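You operate a simulated robot arm through the tools that you are given. There is no shell and no other tool. Be economical: measure what you need, move in short steps, check, and stop when the job is done.

The job below is to be done with a simulated robot arm. You get a single attempt, and the scene is never put back.

Task
Skim the froth off the soup, then cover the pot again.
Fine: skimmer back on its hook. What is to be rubbed or washed off counts as gone when no trace of it is left.

The check looks at the end state, three seconds after you hand in, the way a careful person would. Anything else that was tipped, shoved, dropped, spilled or broken makes it a failure. Lids that push on must go on centred and level and be pressed home; caps that screw on are set level and turned clockwise until they are tight.

Robot
A 7-joint arm with a two-finger parallel gripper, fixed in place. Base frame: the origin is at the foot of the arm, x ahead of it, y to its left, z up; the work surface is at about z = 0.9. Lengths are in m, angles in degrees, forces in N, time in s.
With the tool pointing down near the work surface it reaches from about 0.4 to 0.9 m from the base axis. Its first joint turns from -115.0 to 115.0 degrees. Payload 3.91 kg.
Tool frame: the origin (TCP) lies between the finger pads and is the grasp point; the fingertips stand 0.03 m ahead of it; z points along the fingers, y is the line along which they close. The gripper opens to 0.11 m. The fingers are 0.02 m wide and 0.01 m thick; the gripper's body (0.048 by 0.112 m) begins 0.055 m behind the TCP.
Orientation is that of the tool frame in the base frame, as a unit quaternion [w, x, y, z]. With the fingers straight down and closing along the base's y, the tool's x points along the base's -x, its y along +y and its z along -z.

Tools
- The arm moves only by the tool play_rows. Its argument "deltas" is a list of rows, each a list of 6 numbers: the shift along the tool's x, y, z in units of 40 mm (1.0 is 40 mm), then the turn, a rotation vector about the tool's x, y, z in units of 6 degrees (1.0 is 6 degrees). In form: [[tx, ty, tz, wx, wy, wz], ...]. A call has 1 to 10 rows; each row shifts and turns the commanded pose from where the row before left it, along the tool's axes as they then stand. "grip" is the finger opening in mm, from 0 to 110, set as the call begins (left out, the last holds). A call with a number of a shift or a turn outside -1 to 1 is refused whole. A row lasts 0.2 s, in which the tool goes at most 0.05 m and 8.6 degrees; a call with a longer step from one row to the next is refused whole, and so is a gripper value outside its range. A pose out of reach is approached as far as the arm can. The call stops where the force on the tool passes 40 N (or 10 N more than at its start, if that is more) or the arm is blocked; 0.2 s more then pass. Each finger travels about 0.153 m/s and halts on what it meets, pressing with about 22 N; the grip force reading is that of the motor and also rises with nothing between the fingers. The clock runs only during rows and for 0.2 s after the last one: add rows that do not move to give the fingers time. The reply holds the time, the measured pose of the TCP, the force on the tool along the base axes, the opening and the grip force, in the units named above and with some noise, with the torque about the TCP (base axes, N m) and any sound that the robot's microphone picked up, and new pictures: "pictures" is both (left out), scene, wrist or none.
- Cameras (640 x 400 px; columns grow to the right, rows downward): "scene" is fixed at [0.2196, -0.502, 1.8573]; the picture's right is [0.75, -0.66, 0.00], its down [-0.45, -0.51, -0.74] and it looks along [0.49, 0.55, -0.67] (base axes); focal length 297 px, centre (320, 200). "wrist" rides on the gripper at [0.072, 0.017, -0.103] in the tool frame; the picture's right is [-0.23, 0.97, 0.00], its down [-0.76, -0.18, -0.62] and it looks along [-0.61, -0.14, 0.78] (tool axes); focal length 222 px, centre (320, 200). There is no depth. A picture from a camera that has moved, and an enlarged one, comes with that camera's place and axes in the base frame and with its lens.
- lift_body(by): slides the trunk up (or, below 0, down) by that many m; the arm rides with it, the base frame stays. It gives what a move gives, with no picture.
- close_up(camera, box): a new picture of the part [left, top, right, bottom] of that camera's present view, enlarged. It takes no simulated time.
- close_job(): hands the job in; it is judged then, once.

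Go step by step. Nothing tells you positions but the pictures and the camera data: compare them with the known pose of the tool, close in by small moves and look again before you grip or let go. The budget is 120 turns and 200 pictures, counting those below and the enlarged ones. Unless the task says otherwise, let go and move clear before handing in, and close with one line.

The tools are called after "Emit:" as a command line: name --pt "numbers of a row" for each row, then --argument value for the rest, lists and objects as JSON in quotes. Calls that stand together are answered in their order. play_rows: Moves the arm, as the interface text tells. Its arguments: {"type":"object","properties":{"deltas":{"type":"array"},"grip":{"type":"number"},"pictures":{"type":"string","enum":["both","scene","wrist","none"]}},"required":["deltas"]} The other tools are called the same way: lift_body (by) slides the trunk up or down; close_up (camera, box) takes an enlarged picture of a part of a camera's view; close_job () hands the job in.

At the start:

```text
time_s: 0.0
ee_pos: [0.5268, 0.1763, 1.5502]
orientation: [0.0, 0.0, 1.0, -0.001]
wrist_force: [-0.4, 0.3, -0.2]
torque: [0.01, -0.01, 0.0]
opening: 0.1101
gripper_force: 0.0
trunk travel left (down, up): [-0.925, 0.065]
```

scene: 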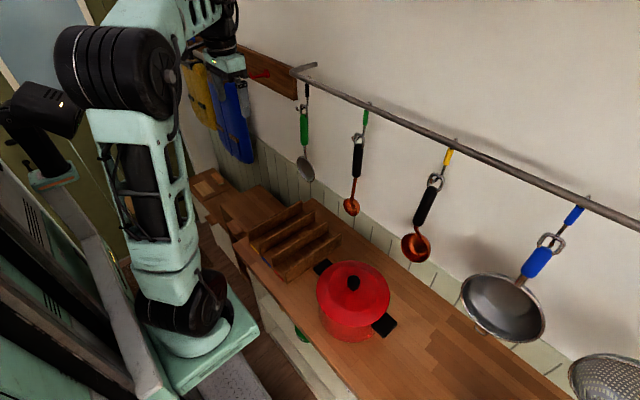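
wrist: 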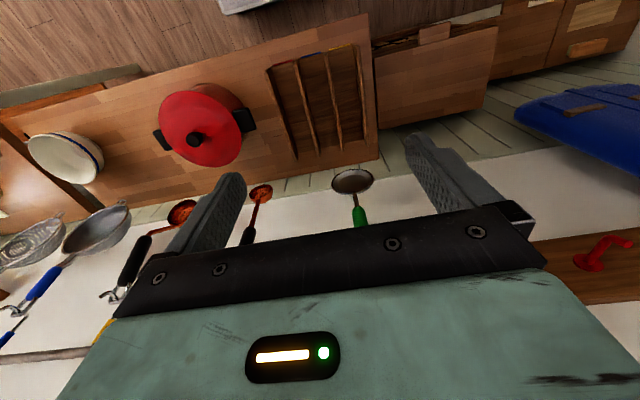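

I see a red lidded pot on the counter, a rail with several hanging utensils, and a rack. I'll enlarge the pictures to identify the skimmer and the pot.

Emit:
close_up --camera "scene" --box '[270, 50, 470, 280]'

Emit:
close_up --camera "scene" --box '[440, 180, 640, 400]'

Emit:
close_up --camera "scene" --box '[230, 190, 420, 350]'

Emit:
close_up --camera "wrist" --box '[0, 60, 400, 310]'

```text
1.74 times, centred on (370, 165) of scene
camera zoom: at [0.2196, -0.502, 1.8573], right [0.75, -0.66, 0.0], down [-0.45, -0.51, -0.74], along [0.49, 0.55, -0.67], focal length 516 px, centre (233, 261)
```

zoom: 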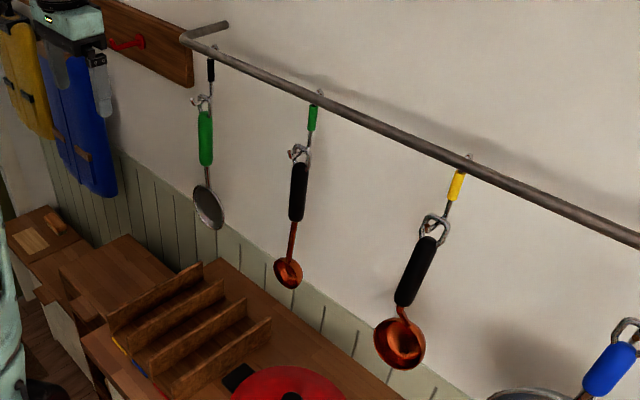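

```text
1.82 times, centred on (540, 290) of scene
camera zoom: at [0.2196, -0.502, 1.8573], right [0.75, -0.66, 0.0], down [-0.45, -0.51, -0.74], along [0.49, 0.55, -0.67], focal length 539 px, centre (-80, 36)
```

zoom: 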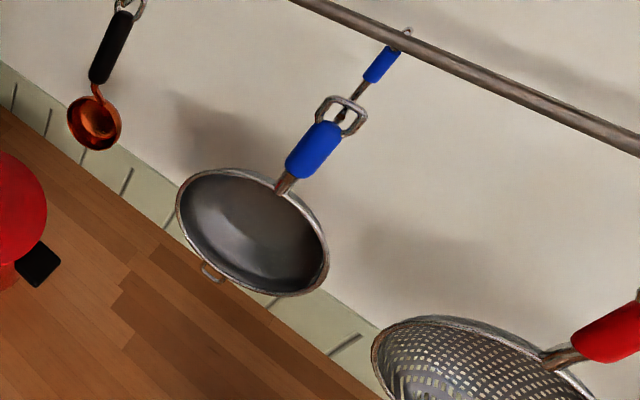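

```text
2.50 times, centred on (325, 270) of scene
camera zoom: at [0.2196, -0.502, 1.8573], right [0.75, -0.66, 0.0], down [-0.45, -0.51, -0.74], along [0.49, 0.55, -0.67], focal length 742 px, centre (308, 25)
```

zoom: 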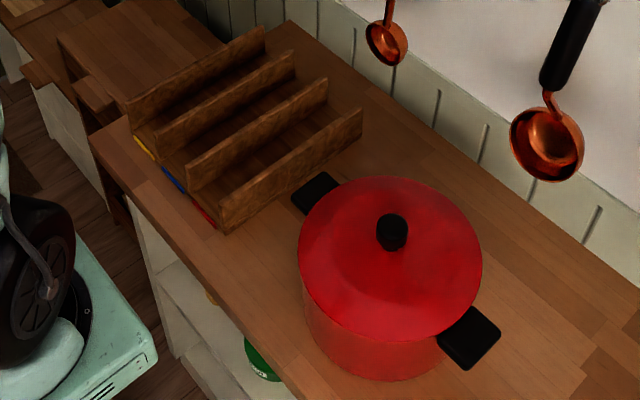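

```text
1.60 times, centred on (200, 185) of wrist
camera zoom: at [0.4551, 0.192, 1.6529], right [0.23, 0.97, 0.0], down [0.76, -0.18, 0.62], along [0.61, -0.14, -0.78], focal length 355 px, centre (512, 224)
```

zoom: 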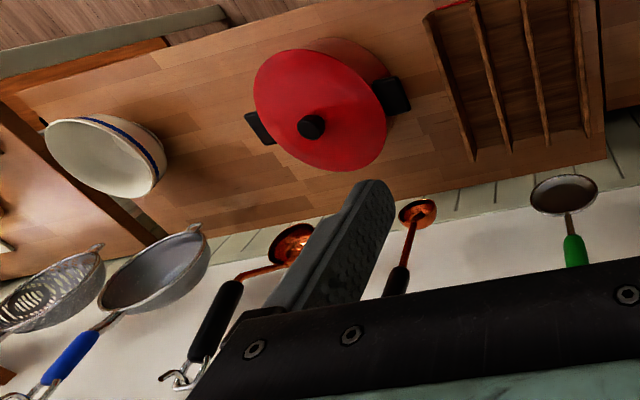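

The green-handled silver piece (about x 0.77, y 0.2, z 1.2–1.5) looks like the skimmer. I'll pitch the hand forward to look along the rail.

Emit:
play_rows --pt "0 0 0 0 -1 0" --pt "0 0 0 0 -1 0" --pt "0 0 0 0 -1 0" --pt "0 0 0 0 -1 0" --pt "0 0 0 0 -1 0" --grip 60

```text
time_s: 1.2
ee_pos: [0.5268, 0.1766, 1.5497]
orientation: [0.26, -0.001, 0.966, 0.0]
wrist_force: [1.0, -0.1, -0.2]
torque: [0.0, 0.01, 0.02]
opening: 0.0598
gripper_force: 0.1
trunk travel left (down, up): [-0.925, 0.065]
camera wrist: at [0.4134, 0.1918, 1.6027], right [0.2, 0.97, 0.11], down [0.35, -0.18, 0.92], along [0.92, -0.14, -0.37], focal length 222 px, centre (320, 200)
```

scene: 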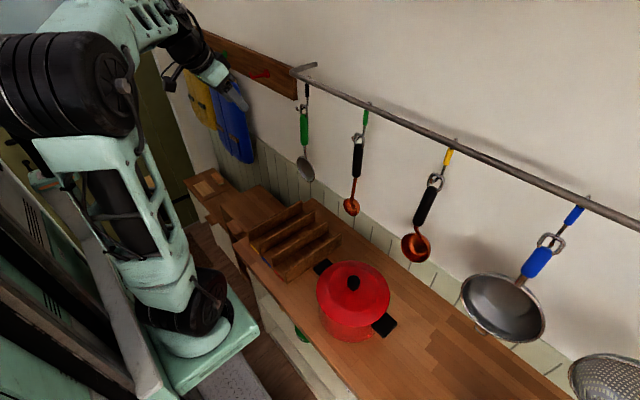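
wrist: 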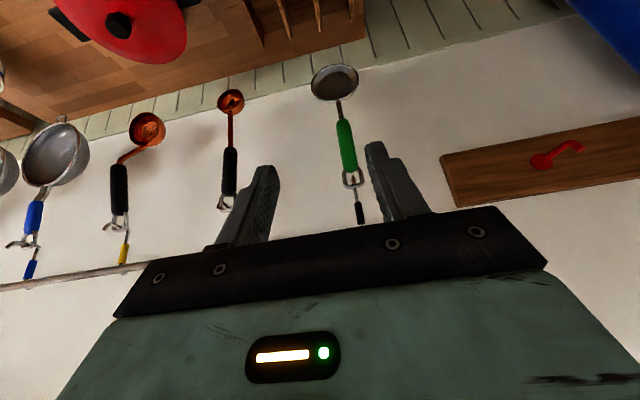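

Emit:
close_up --camera "wrist" --box '[180, 50, 400, 250]'

Emit:
close_up --camera "wrist" --box '[0, 90, 200, 290]'

Emit:
close_up --camera "scene" --box '[280, 70, 400, 220]'

```text
2.00 times, centred on (290, 150) of wrist
camera zoom: at [0.4134, 0.1918, 1.6027], right [0.2, 0.97, 0.11], down [0.35, -0.18, 0.92], along [0.92, -0.14, -0.37], focal length 444 px, centre (380, 300)
```

zoom: 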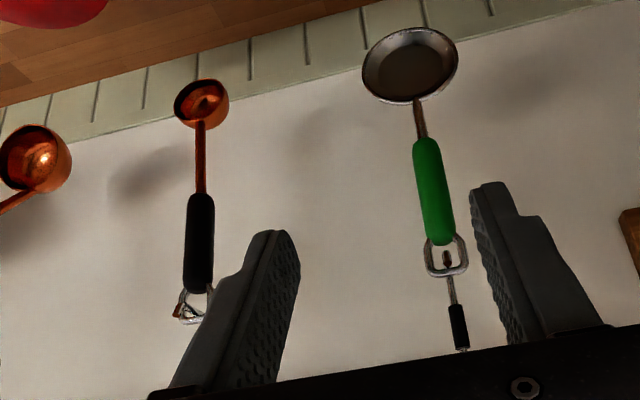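

```text
2.00 times, centred on (100, 190) of wrist
camera zoom: at [0.4134, 0.1918, 1.6027], right [0.2, 0.97, 0.11], down [0.35, -0.18, 0.92], along [0.92, -0.14, -0.37], focal length 444 px, centre (760, 220)
```

zoom: 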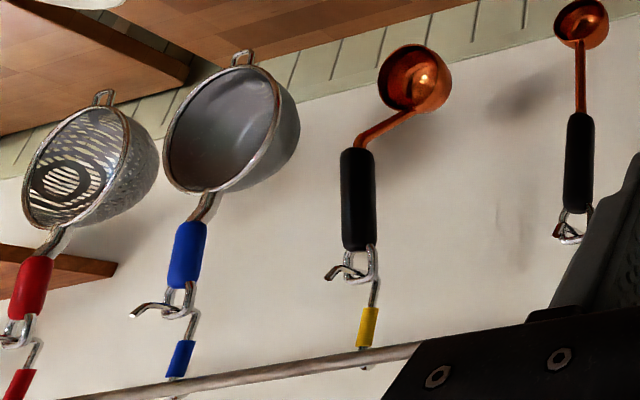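

```text
2.67 times, centred on (340, 145) of scene
camera zoom: at [0.2196, -0.502, 1.8573], right [0.75, -0.66, 0.0], down [-0.45, -0.51, -0.74], along [0.49, 0.55, -0.67], focal length 791 px, centre (267, 347)
```

zoom: 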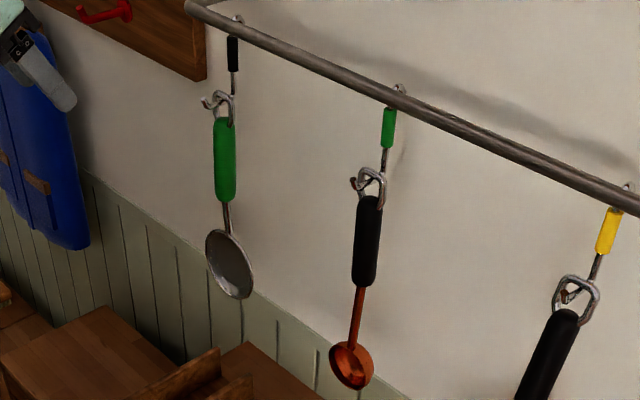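

Emit:
close_up --camera "wrist" --box '[300, 55, 370, 105]'

Emit:
close_up --camera "scene" --box '[550, 330, 640, 400]'

Emit:
close_up --camera "scene" --box '[285, 80, 325, 120]'

```text
8.00 times, centred on (335, 80) of wrist
camera zoom: at [0.4134, 0.1918, 1.6027], right [0.2, 0.97, 0.11], down [0.35, -0.18, 0.92], along [0.92, -0.14, -0.37], focal length 1777 px, centre (200, 1160)
```

zoom: 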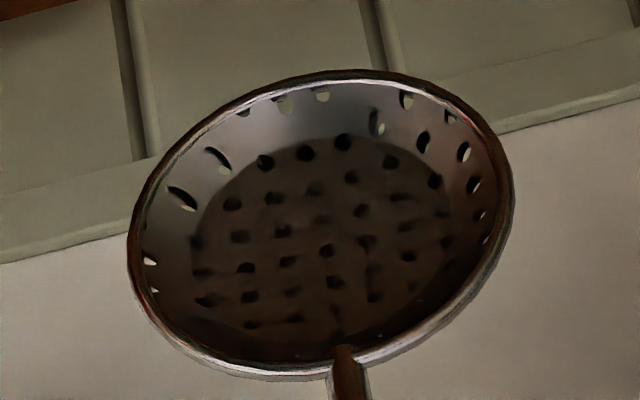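

```text
5.71 times, centred on (595, 365) of scene
camera zoom: at [0.2196, -0.502, 1.8573], right [0.75, -0.66, 0.0], down [-0.45, -0.51, -0.74], along [0.49, 0.55, -0.67], focal length 1695 px, centre (-1251, -743)
```

zoom: 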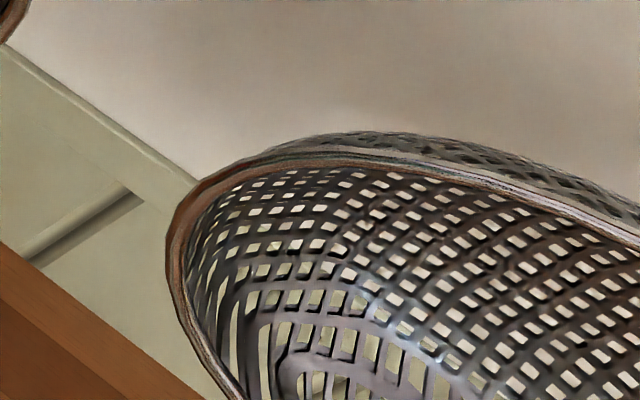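

```text
10.00 times, centred on (305, 100) of scene
camera zoom: at [0.2196, -0.502, 1.8573], right [0.75, -0.66, 0.0], down [-0.45, -0.51, -0.74], along [0.49, 0.55, -0.67], focal length 2967 px, centre (470, 1200)
```

zoom: 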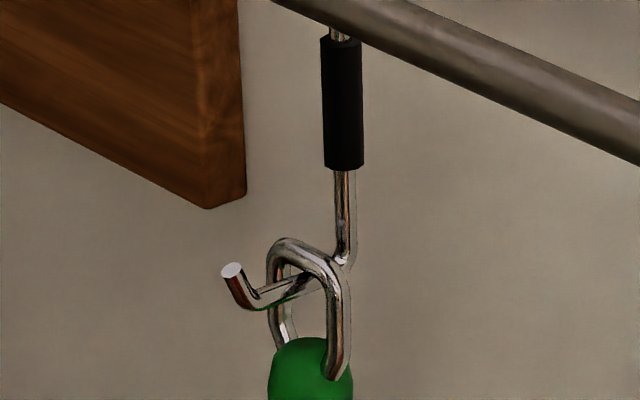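

The green-handled perforated dish is the skimmer; it hangs by a loop over a peg sticking out toward the arm. First I'll go and look above the pot lid's knob, near (0.62, -0.20, 1.07).

Emit:
play_rows --pt "0 -1 0 0 1 0" --pt "0 -1 0 0 1 0" --pt "0 -1 0 0 1 0" --pt "0 -1 0 0 1 0" --pt "0 -1 0 0 1 0" --pt "-0.45 -0.88 0.45 0 0 0" --pt "-0.45 -0.88 0.45 0 0 0" --pt "-0.45 -0.88 0.45 0 0 0" --pt "-0.45 -0.88 0.45 0 0 0" --pt "-0.45 -0.88 0.45 0 0 0" --grip 80

```text
time_s: 3.4
ee_pos: [0.6166, -0.1999, 1.462]
orientation: [0.0, -0.001, 1.0, 0.0]
wrist_force: [0.8, 0.3, 0.0]
torque: [-0.01, -0.03, -0.02]
opening: 0.0799
gripper_force: 0.0
trunk travel left (down, up): [-0.925, 0.065]
camera wrist: at [0.545, -0.1832, 1.5641], right [0.23, 0.97, 0.0], down [0.76, -0.18, 0.62], along [0.61, -0.14, -0.78], focal length 222 px, centre (320, 200)
```

scene: 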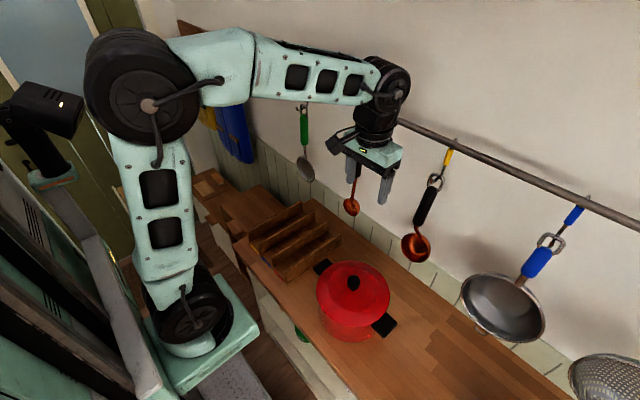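
wrist: 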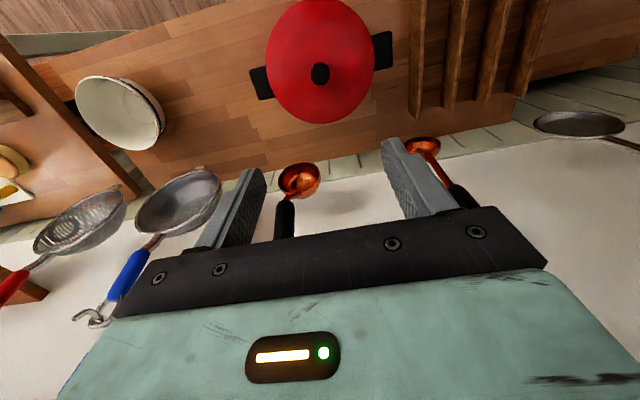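

Emit:
play_rows --pt "0 0 1 0 0 0" --pt "0 0 1 0 0 0" --pt "0 0 1 0 0 0" --pt "0 0 1 0 0 0" --pt "0 0 1 0 0 0" --pt "0 0 1 0 0 0" --pt "-0.15 0 1 0 0 0" --grip 80

Emit:
close_up --camera "scene" --box '[290, 200, 450, 350]'

```text
time_s: 5.0
ee_pos: [0.6224, -0.2001, 1.1797]
orientation: [0.0, 0.0, 1.0, 0.0]
wrist_force: [-0.9, -0.1, -0.1]
torque: [0.01, -0.02, -0.03]
opening: 0.0802
gripper_force: 0.0
trunk travel left (down, up): [-0.925, 0.065]
camera wrist: at [0.5501, -0.183, 1.2822], right [0.23, 0.97, 0.0], down [0.76, -0.18, 0.62], along [0.61, -0.14, -0.78], focal length 222 px, centre (320, 200)
```

scene: 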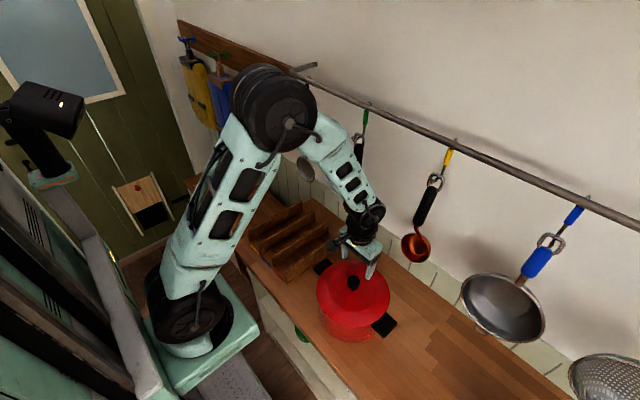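
wrist: 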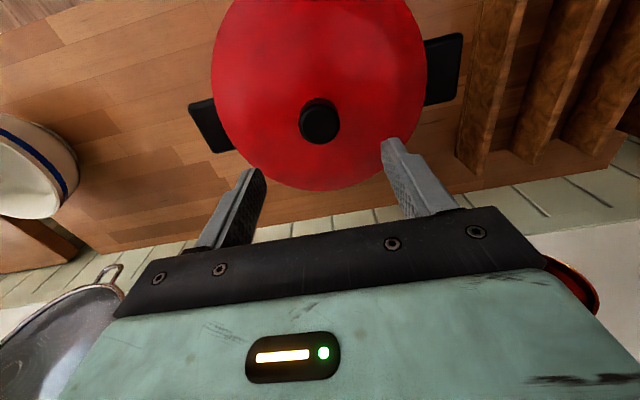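

```text
2.67 times, centred on (370, 275) of scene
camera zoom: at [0.2196, -0.502, 1.8573], right [0.75, -0.66, 0.0], down [-0.45, -0.51, -0.74], along [0.49, 0.55, -0.67], focal length 791 px, centre (187, 0)
```

zoom: 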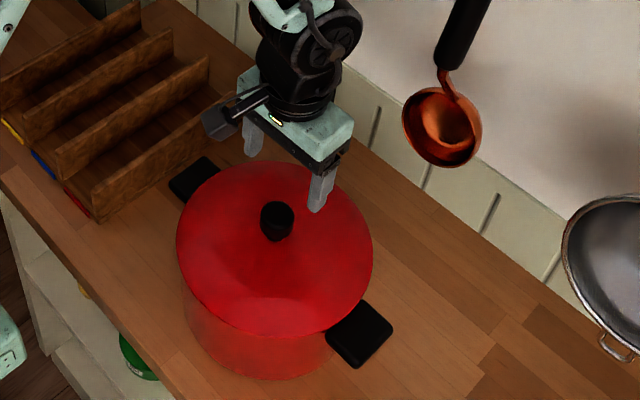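

Emit:
play_rows --pt "-0.06 0 1 0 0 0" --pt "0 0 0.9 0 0 0" --pt "0 0 0 0 0 0"

Emit:
close_up --camera "scene" --box '[310, 220, 410, 310]'

```text
time_s: 5.8
ee_pos: [0.6252, -0.2011, 1.1038]
orientation: [0.0, 0.0, 1.0, 0.001]
wrist_force: [0.5, -0.6, 0.3]
torque: [0.01, 0.02, -0.01]
opening: 0.0801
gripper_force: 0.0
trunk travel left (down, up): [-0.925, 0.065]
camera wrist: at [0.5533, -0.1845, 1.2074], right [0.23, 0.97, 0.0], down [0.76, -0.18, 0.62], along [0.61, -0.14, -0.78], focal length 222 px, centre (320, 200)
```

scene: 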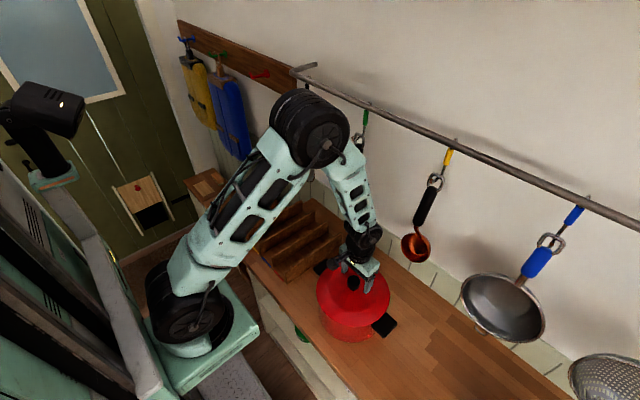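
wrist: 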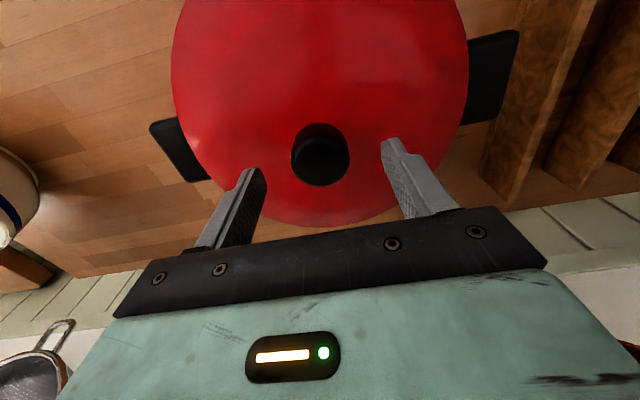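

```text
4.44 times, centred on (360, 265) of scene
camera zoom: at [0.2196, -0.502, 1.8573], right [0.75, -0.66, 0.0], down [-0.45, -0.51, -0.74], along [0.49, 0.55, -0.67], focal length 1319 px, centre (142, -89)
```

zoom: 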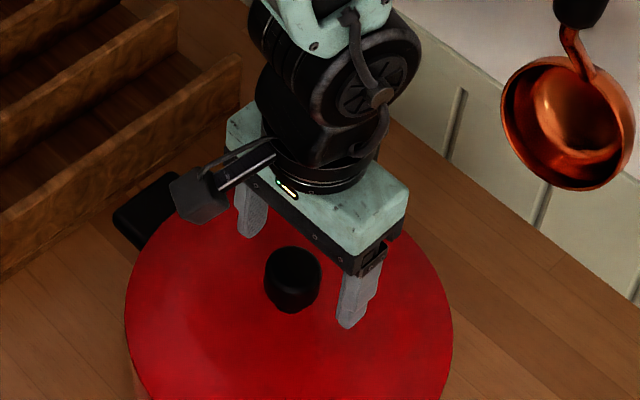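

Emit:
play_rows --pt "0.06 0.02 0.2 0 0 0" --pt "0 0 0.15 0 0 0" --pt "0 0 0 0 0 0" --pictures "scene"

Emit:
close_up --camera "scene" --box '[330, 250, 390, 310]'

```text
time_s: 6.6
ee_pos: [0.6228, -0.2004, 1.0904]
orientation: [0.0, 0.0, 1.0, -0.001]
wrist_force: [0.4, 0.2, -0.3]
torque: [-0.01, -0.01, 0.04]
opening: 0.0803
gripper_force: 0.1
trunk travel left (down, up): [-0.925, 0.065]
```

scene: 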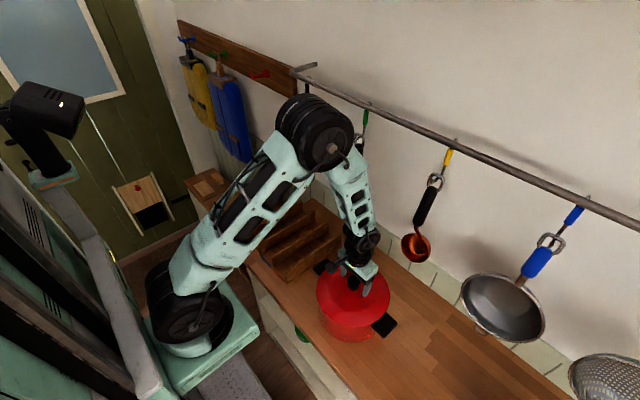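

```text
6.67 times, centred on (360, 280) of scene
camera zoom: at [0.2196, -0.502, 1.8573], right [0.75, -0.66, 0.0], down [-0.45, -0.51, -0.74], along [0.49, 0.55, -0.67], focal length 1978 px, centre (53, -333)
```

zoom: 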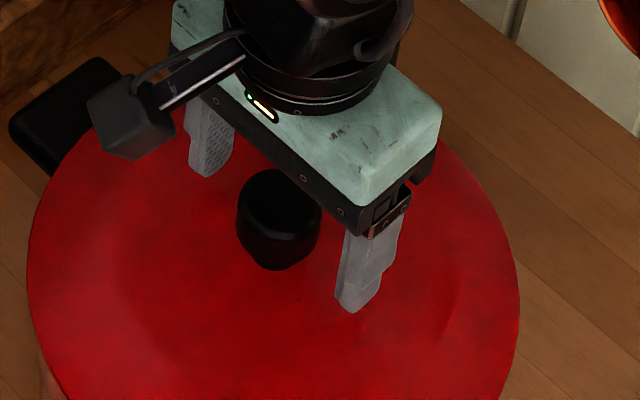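

Emit:
play_rows --pt "0 0 0 0 0 0" --pt "0 0 0 0 0 0" --pt "0 0 0 0 0 0" --grip 15

```text
time_s: 7.4
ee_pos: [0.6226, -0.2005, 1.0895]
orientation: [-0.001, -0.001, 1.0, 0.0]
wrist_force: [-0.8, 0.8, 0.0]
torque: [-0.08, -0.02, 0.06]
opening: 0.0374
gripper_force: 22.1
trunk travel left (down, up): [-0.925, 0.065]
camera wrist: at [0.5507, -0.1835, 1.1928], right [0.23, 0.97, 0.0], down [0.76, -0.18, 0.62], along [0.61, -0.14, -0.78], focal length 222 px, centre (320, 200)
```

scene: 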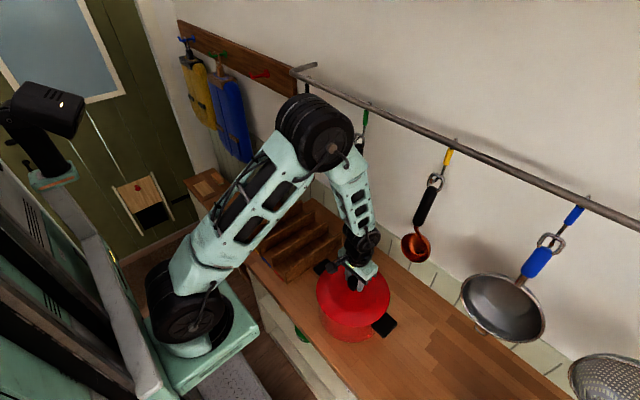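
wrist: 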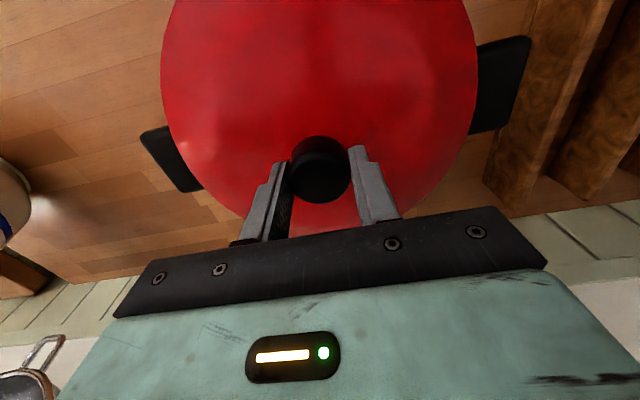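

Knob gripped (37 mm). I lift the lid straight up and look into the pot.

Emit:
play_rows --pt "0 0 -0.4 0 0 0" --pt "0 0 -0.6 0 0 0" --pt "0 0 -0.8 0 0 0" --pt "0 0 -0.8 0 0 0" --pt "0 0 -0.8 0 0 0" --pt "0 0 0 0 0 0"

Emit:
close_up --camera "scene" --box '[290, 200, 450, 350]'

```text
time_s: 8.8
ee_pos: [0.6215, -0.2, 1.2261]
orientation: [-0.001, -0.001, 1.0, 0.0]
wrist_force: [0.1, -1.0, -3.0]
torque: [-0.01, -0.02, 0.02]
opening: 0.0373
gripper_force: 21.9
trunk travel left (down, up): [-0.925, 0.065]
camera wrist: at [0.5507, -0.1829, 1.3289], right [0.23, 0.97, 0.0], down [0.76, -0.18, 0.62], along [0.61, -0.14, -0.78], focal length 222 px, centre (320, 200)
```

scene: 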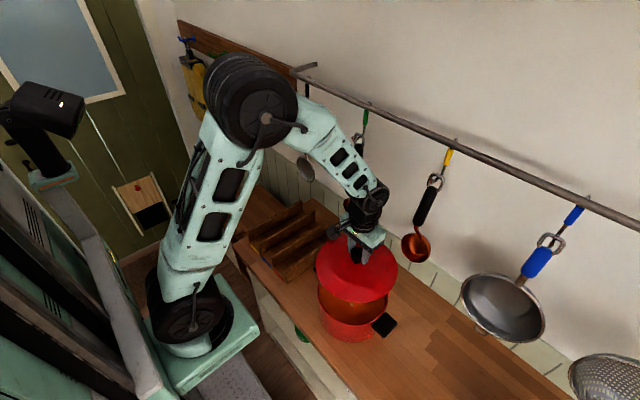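
wrist: 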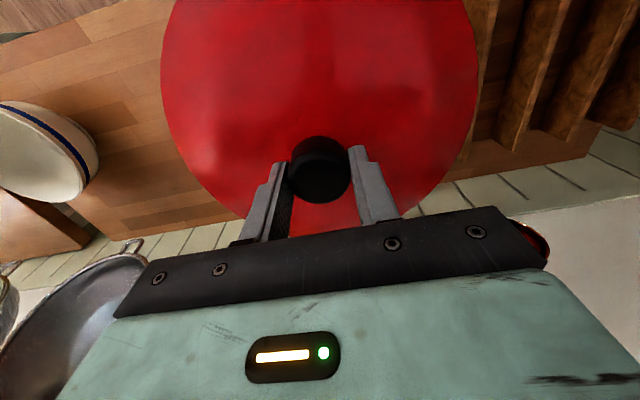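

```text
2.67 times, centred on (370, 275) of scene
camera zoom: at [0.2196, -0.502, 1.8573], right [0.75, -0.66, 0.0], down [-0.45, -0.51, -0.74], along [0.49, 0.55, -0.67], focal length 791 px, centre (187, 0)
```

zoom: 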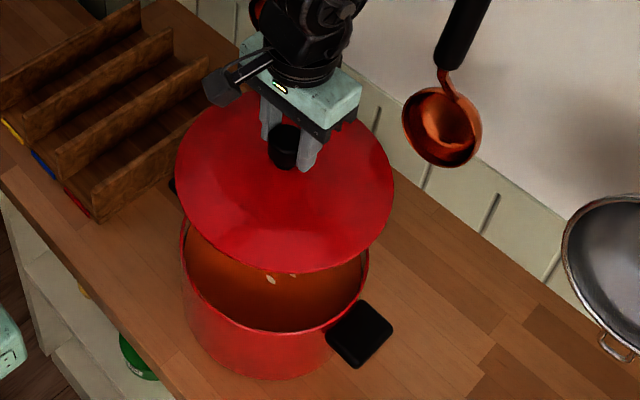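

Soup with bits of froth is visible. I'll carry the lid to the free counter patch between pot and bowl, around (0.62, -0.50).

Emit:
play_rows --pt "0 -0.6 0 0 0 0" --pt "0 -1 0 0 0 0" --pt "0 -1 0 0 0 0" --pt "0 -1 0 0 0 0" --pt "0 -1 0 0 0 0" --pt "0 -1 0 0 0 0" --pt "0 -1 0 0 0 0" --pt "0 -0.6 0 0 0 0" --pt "0 -0.3 0 0 0 0" --pt "0 0 0 0 0 0"

Emit:
close_up --camera "scene" --box '[290, 220, 450, 350]'

```text
time_s: 11.0
ee_pos: [0.6223, -0.5005, 1.226]
orientation: [0.0, 0.0, 1.0, 0.0]
wrist_force: [0.0, -0.4, -3.0]
torque: [-0.01, 0.0, 0.02]
opening: 0.0375
gripper_force: 21.8
trunk travel left (down, up): [-0.925, 0.065]
camera wrist: at [0.5513, -0.4837, 1.329], right [0.23, 0.97, 0.0], down [0.76, -0.18, 0.62], along [0.61, -0.14, -0.78], focal length 222 px, centre (320, 200)
```

scene: 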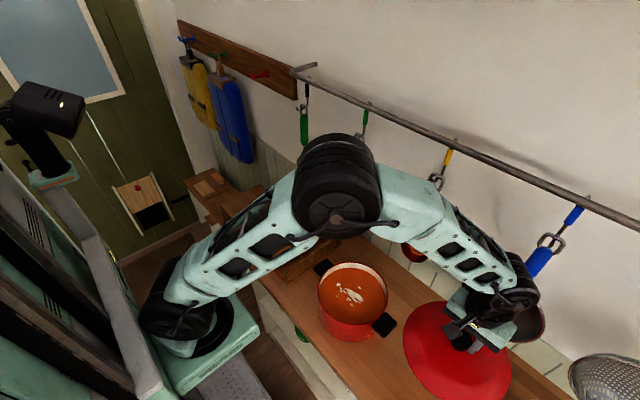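
wrist: 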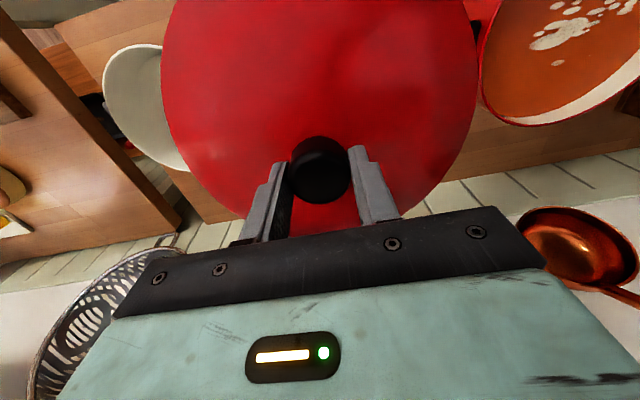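

```text
3.08 times, centred on (370, 285) of scene
camera zoom: at [0.2196, -0.502, 1.8573], right [0.75, -0.66, 0.0], down [-0.45, -0.51, -0.74], along [0.49, 0.55, -0.67], focal length 913 px, centre (166, -62)
```

zoom: 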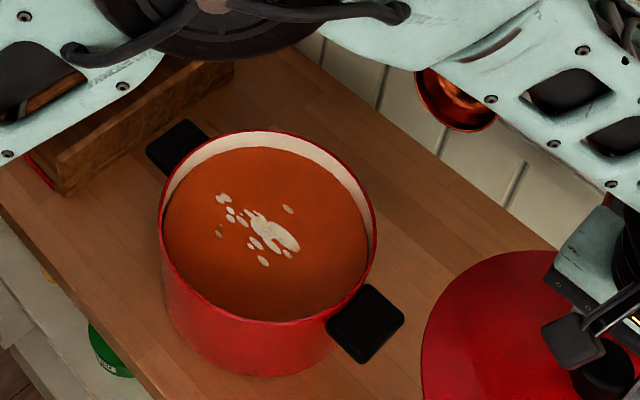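

Emit:
play_rows --pt "0 0.12 1 0 0 0" --pt "0 0 1 0 0 0" --pt "0 0 1 0 0 0" --pt "0 0 1 0 0 0" --pt "0 0 0.6 0 0 0" --pt "0 0 0.3 0 0 0" --pt "0 0 0 0 0 0"

Emit:
close_up --camera "scene" --box '[370, 260, 550, 400]'

```text
time_s: 12.6
ee_pos: [0.6226, -0.4952, 1.0302]
orientation: [-0.001, 0.001, 1.0, 0.0]
wrist_force: [-0.5, 0.5, -2.9]
torque: [0.03, -0.01, 0.0]
opening: 0.0376
gripper_force: 21.6
trunk travel left (down, up): [-0.925, 0.065]
camera wrist: at [0.5511, -0.478, 1.1329], right [0.23, 0.97, 0.0], down [0.76, -0.18, 0.62], along [0.61, -0.14, -0.78], focal length 222 px, centre (320, 200)
```

scene: 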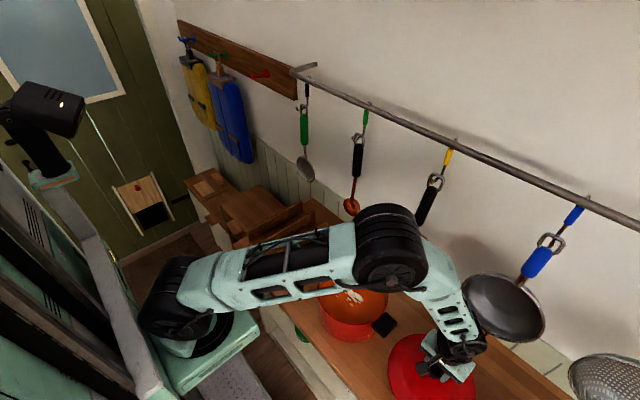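
wrist: 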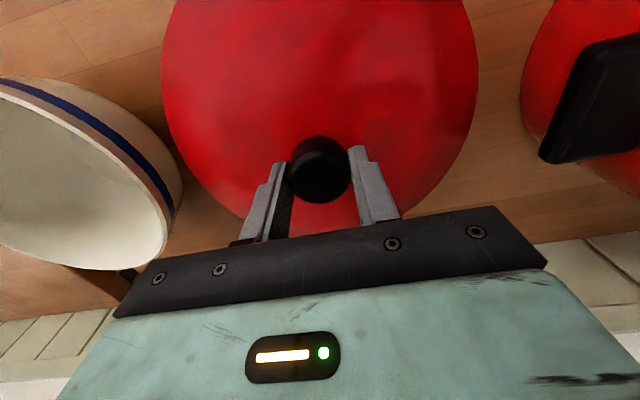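

```text
2.86 times, centred on (460, 330) of scene
camera zoom: at [0.2196, -0.502, 1.8573], right [0.75, -0.66, 0.0], down [-0.45, -0.51, -0.74], along [0.49, 0.55, -0.67], focal length 848 px, centre (-80, -171)
```

zoom: 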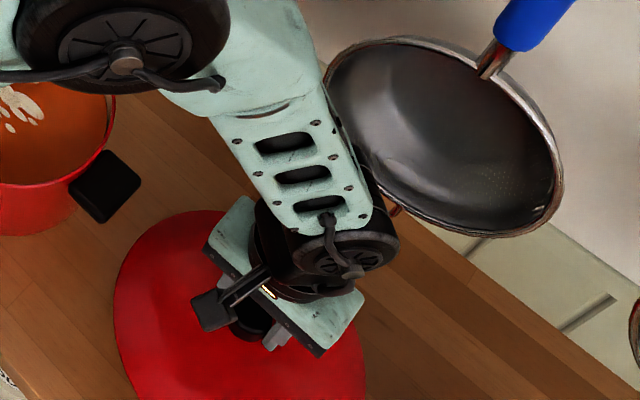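

Emit:
play_rows --pt "0 0.32 0 0 0 0" --pt "0 0 0.5 0 0 0" --pt "0 0 0.4 0 0 0" --pt "0 0 0 0 0 0" --pictures "wrist"

Emit:
close_up --camera "scene" --box '[340, 280, 520, 400]'

```text
time_s: 13.6
ee_pos: [0.6247, -0.482, 0.995]
orientation: [0.0, 0.0, 1.0, 0.0]
wrist_force: [0.4, 0.2, -3.6]
torque: [-0.02, 0.0, 0.02]
opening: 0.0377
gripper_force: 21.5
trunk travel left (down, up): [-0.925, 0.065]
camera wrist: at [0.5529, -0.4658, 1.0972], right [0.23, 0.97, 0.0], down [0.76, -0.18, 0.62], along [0.61, -0.14, -0.78], focal length 222 px, centre (320, 200)
```

wrist: 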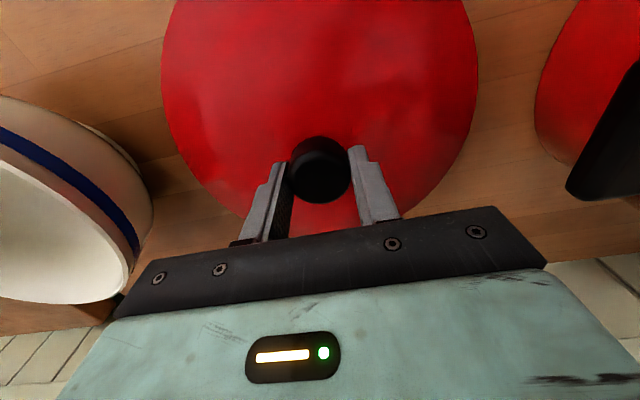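

```text
3.33 times, centred on (430, 340) of scene
camera zoom: at [0.2196, -0.502, 1.8573], right [0.75, -0.66, 0.0], down [-0.45, -0.51, -0.74], along [0.49, 0.55, -0.67], focal length 989 px, centre (-47, -267)
```

zoom: 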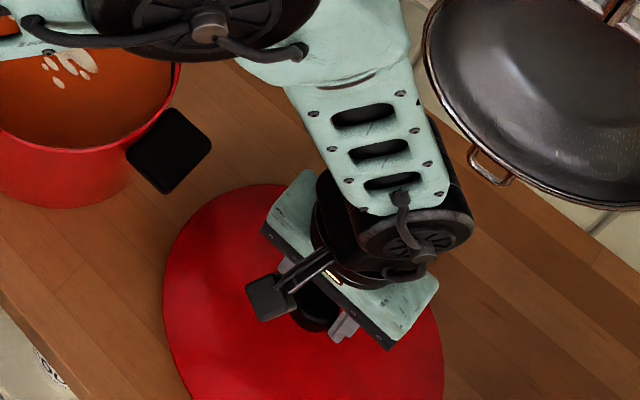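

Emit:
play_rows --pt "0 0 0.3 0 0 0" --pt "0 0 0.3 0 0 0" --pt "0 0 0.1 0 0 0" --pt "0 0 0 0 0 0" --pictures "none"

Emit:
close_up --camera "scene" --box '[340, 280, 520, 400]'

```text
time_s: 14.6
ee_pos: [0.624, -0.4833, 0.9681]
orientation: [0.002, 0.001, 1.0, -0.002]
wrist_force: [2.8, -1.6, 19.1]
torque: [0.19, -0.02, 0.0]
opening: 0.0379
gripper_force: 22.0
trunk travel left (down, up): [-0.925, 0.065]
```

```text
3.33 times, centred on (430, 340) of scene
camera zoom: at [0.2196, -0.502, 1.8573], right [0.75, -0.66, 0.0], down [-0.45, -0.51, -0.74], along [0.49, 0.55, -0.67], focal length 989 px, centre (-47, -267)
```

zoom: 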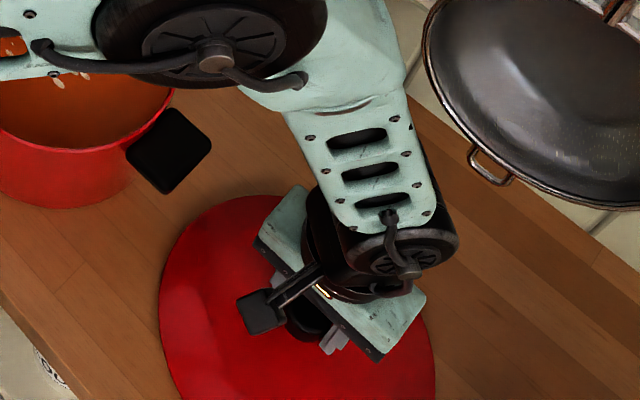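

Lid has touched down. I release it and rise.

Emit:
play_rows --pt "0 0 -0.03 0 0 0" --pt "0 0 0 0 0 0" --pictures "none"

Emit:
play_rows --pt "0 0 0 0 0 0" --pt "0 0 0 0 0 0" --pt "0 0 -0.5 0 0 0" --pt "0 0 -1 0 0 0" --pt "0 0 -1 0 0 0" --pt "0 0 -1 0 0 0" --pt "0 0 -1 0 0 0" --pt "0 0 -1 0 0 0" --pt "0 0 -1 0 0 0" --pt "0 0 -1 0 0 0" --grip 80

```text
time_s: 15.2
ee_pos: [0.6228, -0.4823, 0.9687]
orientation: [0.002, 0.0, 1.0, -0.001]
wrist_force: [6.2, -5.3, 16.1]
torque: [0.09, -0.32, -0.05]
opening: 0.0378
gripper_force: 22.2
trunk travel left (down, up): [-0.925, 0.065]
```

```text
time_s: 17.4
ee_pos: [0.6241, -0.4799, 1.2657]
orientation: [-0.001, -0.001, 1.0, 0.001]
wrist_force: [0.1, 0.4, -1.3]
torque: [-0.02, 0.02, -0.01]
opening: 0.08
gripper_force: 0.0
trunk travel left (down, up): [-0.925, 0.065]
camera wrist: at [0.5533, -0.4641, 1.3686], right [0.23, 0.97, 0.0], down [0.76, -0.18, 0.62], along [0.61, -0.14, -0.78], focal length 222 px, centre (320, 200)
```

scene: 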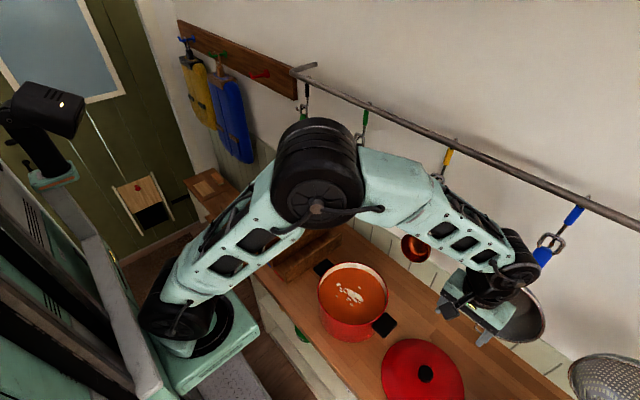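
wrist: 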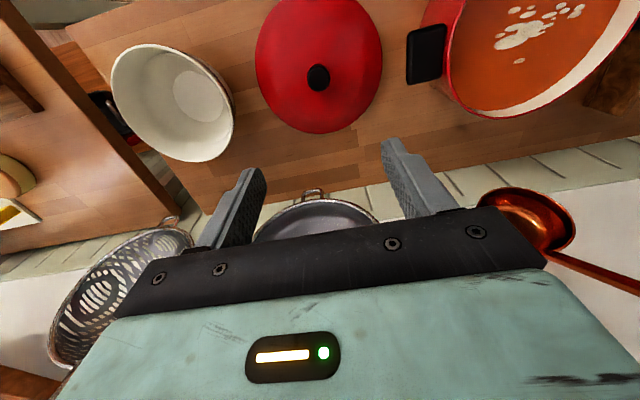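

The lid rests well on the counter. Now I go to the skimmer: swing back in front of it and pitch the hand forward.

Emit:
play_rows --pt "0.6 0.9 -0.25 0 0 0" --pt "0.6 0.9 -0.25 0 0 0" --pt "0.4 1 -0.25 0 0 0" --pt "0 1 -0.25 0 0 0" --pt "0 1 -0.25 0 0 0" --pt "0 1 -0.25 0 0 0" --pt "0 1 -0.25 0 0 0" --pt "0 1 -0.25 0 0 0" --pt "0 1 -0.25 0 0 0" --pt "0 1 -0.25 0 0 0" --grip 60 --pictures "none"

Emit:
play_rows --pt "0 1 0 0 -1 0" --pt "0 1 0 0 -1 0" --pt "0 1 0 0 -1 0" --pt "0 1 0 0 -1 0" --pt "0 1 0 0 -1 0" --pt "0 1 0 0 -1 0" --pt "0 1 0 0 -1 0" --pt "0 0.2 0 0 -1 0" --pt "0 0 0 0 -1 0" --pt "0 0 0 0 -1 0" --pictures "none"

Emit:
play_rows --pt "0 0 0 0 -1 0" --pt "0 0 0 0 -1 0" --pt "0 0 0 0 -1 0" --pt "0 0 0 0 -1 0" --pt "0 0 0 0 -1 0" --pt "0 0 0 0 0 0"

```text
time_s: 19.6
ee_pos: [0.5594, -0.0925, 1.3654]
orientation: [-0.001, 0.0, 1.0, -0.001]
wrist_force: [-0.3, -0.8, 0.1]
torque: [0.0, 0.0, -0.01]
opening: 0.0599
gripper_force: 0.1
trunk travel left (down, up): [-0.925, 0.065]
```

```text
time_s: 21.8
ee_pos: [0.5578, 0.1971, 1.3669]
orientation: [0.501, 0.002, 0.865, 0.0]
wrist_force: [-0.4, -0.2, -0.1]
torque: [0.0, 0.0, -0.01]
opening: 0.0598
gripper_force: 0.0
trunk travel left (down, up): [-0.925, 0.065]
```

```text
time_s: 23.2
ee_pos: [0.5583, 0.1981, 1.3668]
orientation: [0.708, -0.001, 0.706, 0.001]
wrist_force: [0.7, -0.3, 0.3]
torque: [-0.01, 0.0, -0.02]
opening: 0.0598
gripper_force: 0.0
trunk travel left (down, up): [-0.925, 0.065]
camera wrist: at [0.456, 0.2145, 1.2937], right [0.0, 0.97, 0.23], down [-0.62, -0.18, 0.76], along [0.78, -0.14, 0.61], focal length 222 px, centre (320, 200)
```

scene: 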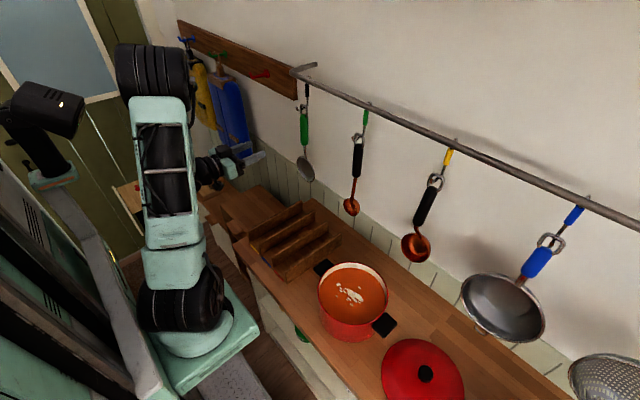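
wrist: 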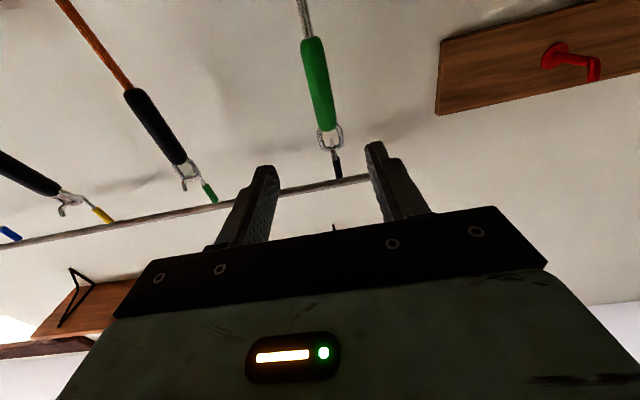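

Emit:
play_rows --pt "0.3 0.06 0.5 0 0 0" --pt "0 0 1 0 0 0" --pt "0 0 1 0 0 0" --pt "0 0 1 0 0 0" --pt "0 0 0.5 0 0 0" --pt "0 0 0 0 0 0"

Emit:
close_up --camera "scene" --box '[265, 80, 345, 190]'

```text
time_s: 24.6
ee_pos: [0.7191, 0.2011, 1.3532]
orientation: [0.707, 0.0, 0.707, 0.0]
wrist_force: [0.6, 0.1, 0.3]
torque: [-0.01, 0.01, 0.0]
opening: 0.0599
gripper_force: 0.1
trunk travel left (down, up): [-0.925, 0.065]
camera wrist: at [0.6162, 0.2171, 1.2808], right [0.0, 0.97, 0.23], down [-0.62, -0.18, 0.76], along [0.78, -0.14, 0.61], focal length 222 px, centre (320, 200)
```

scene: 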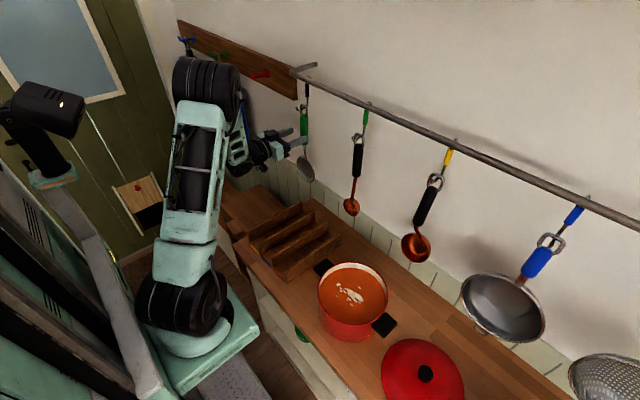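
wrist: 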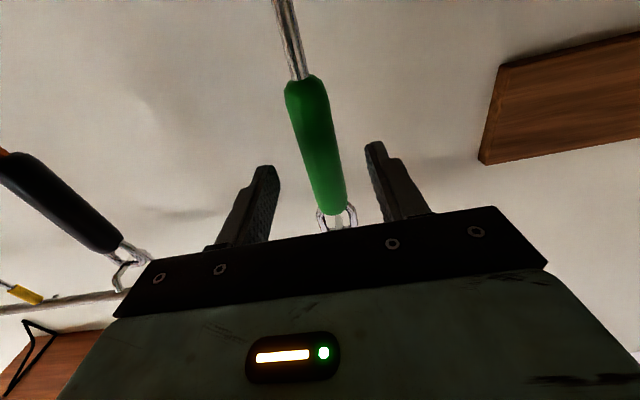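

```text
3.64 times, centred on (305, 135) of scene
camera zoom: at [0.2196, -0.502, 1.8573], right [0.75, -0.66, 0.0], down [-0.45, -0.51, -0.74], along [0.49, 0.55, -0.67], focal length 1079 px, centre (374, 436)
```

zoom: 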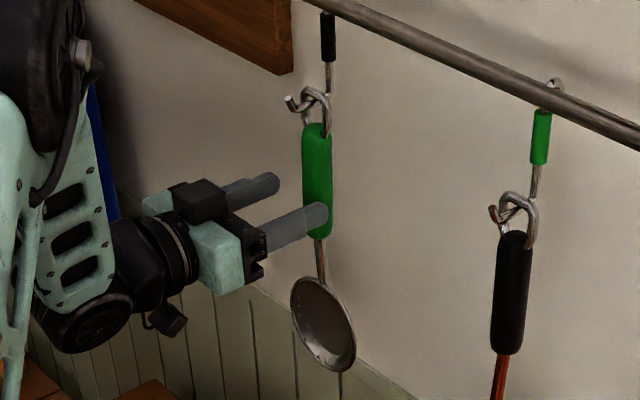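

Emit:
play_rows --pt "-0.17 -0.1 0.4 0 0 0" --pt "0 0 0.6 0 0 0" --pt "0 0 0.32 0 0 0" --pt "0 0 0 0 0 0"

Emit:
close_up --camera "scene" --box '[265, 80, 345, 190]'

```text
time_s: 25.6
ee_pos: [0.7709, 0.1961, 1.3614]
orientation: [0.707, 0.0, 0.707, 0.0]
wrist_force: [-0.7, -0.2, -0.6]
torque: [0.02, 0.01, 0.03]
opening: 0.0599
gripper_force: 0.1
trunk travel left (down, up): [-0.925, 0.065]
camera wrist: at [0.6683, 0.2128, 1.2882], right [0.0, 0.97, 0.23], down [-0.62, -0.18, 0.76], along [0.78, -0.14, 0.61], focal length 222 px, centre (320, 200)
```

scene: 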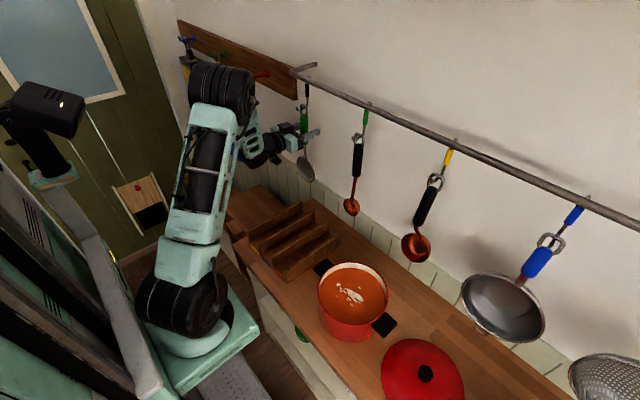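
wrist: 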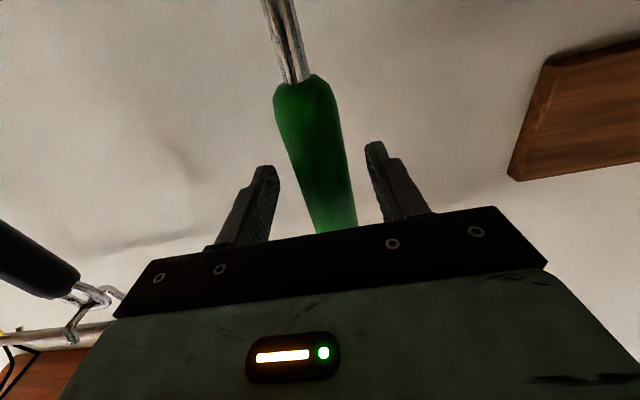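

```text
3.64 times, centred on (305, 135) of scene
camera zoom: at [0.2196, -0.502, 1.8573], right [0.75, -0.66, 0.0], down [-0.45, -0.51, -0.74], along [0.49, 0.55, -0.67], focal length 1079 px, centre (374, 436)
```

zoom: 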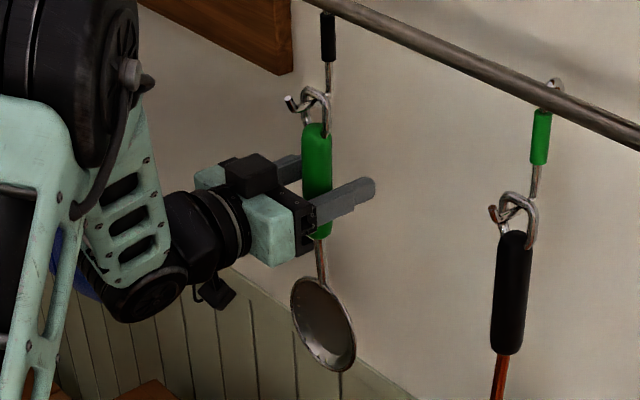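

Emit:
play_rows --pt "0 0.05 0 0 0 0" --pt "0 0 0 0 0 0" --pt "0 0 0 0 0 0" --pt "0 0 0 0 0 0" --grip 8

Emit:
close_up --camera "scene" --box '[265, 80, 345, 190]'

Emit:
close_up --camera "scene" --box '[285, 85, 325, 125]'

```text
time_s: 26.6
ee_pos: [0.7708, 0.198, 1.3618]
orientation: [0.707, -0.001, 0.707, 0.001]
wrist_force: [0.2, 0.3, 0.0]
torque: [-0.22, 0.01, 0.02]
opening: 0.0264
gripper_force: 21.8
trunk travel left (down, up): [-0.925, 0.065]
camera wrist: at [0.6683, 0.2149, 1.2888], right [0.0, 0.97, 0.23], down [-0.62, -0.18, 0.76], along [0.78, -0.14, 0.61], focal length 222 px, centre (320, 200)
```

scene: 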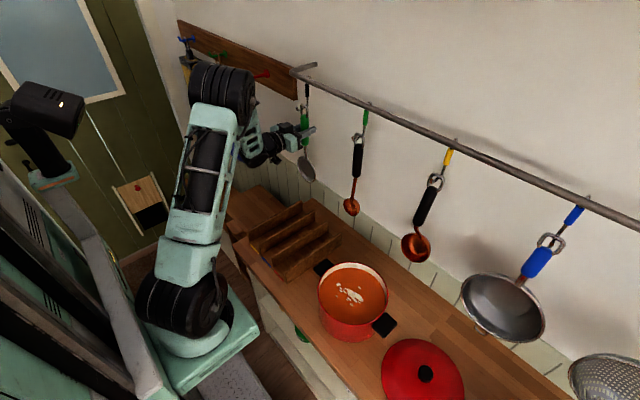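
wrist: 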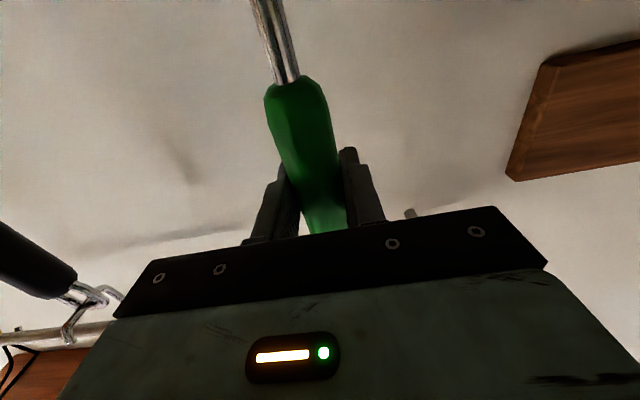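

```text
3.64 times, centred on (305, 135) of scene
camera zoom: at [0.2196, -0.502, 1.8573], right [0.75, -0.66, 0.0], down [-0.45, -0.51, -0.74], along [0.49, 0.55, -0.67], focal length 1079 px, centre (374, 436)
```

zoom: 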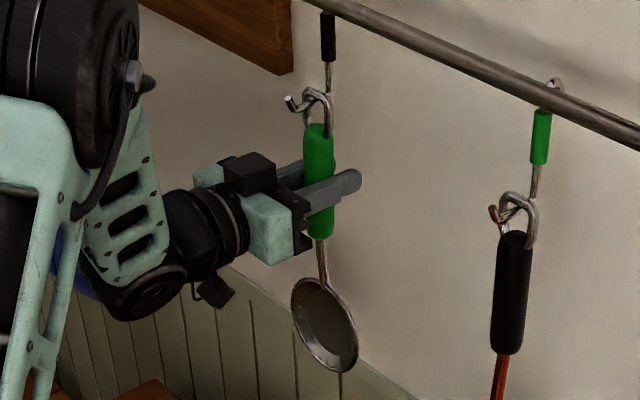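

```text
10.00 times, centred on (305, 105) of scene
camera zoom: at [0.2196, -0.502, 1.8573], right [0.75, -0.66, 0.0], down [-0.45, -0.51, -0.74], along [0.49, 0.55, -0.67], focal length 2967 px, centre (470, 1150)
```

zoom: 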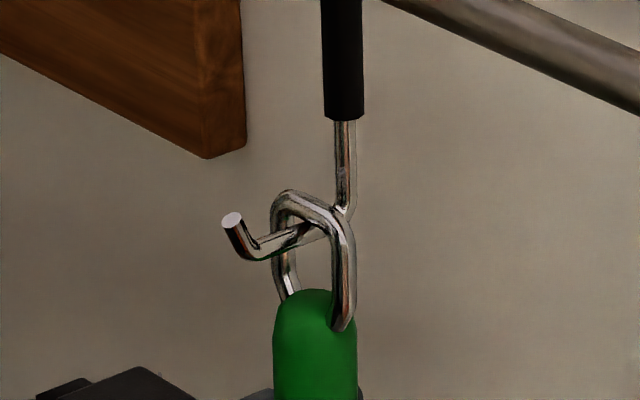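

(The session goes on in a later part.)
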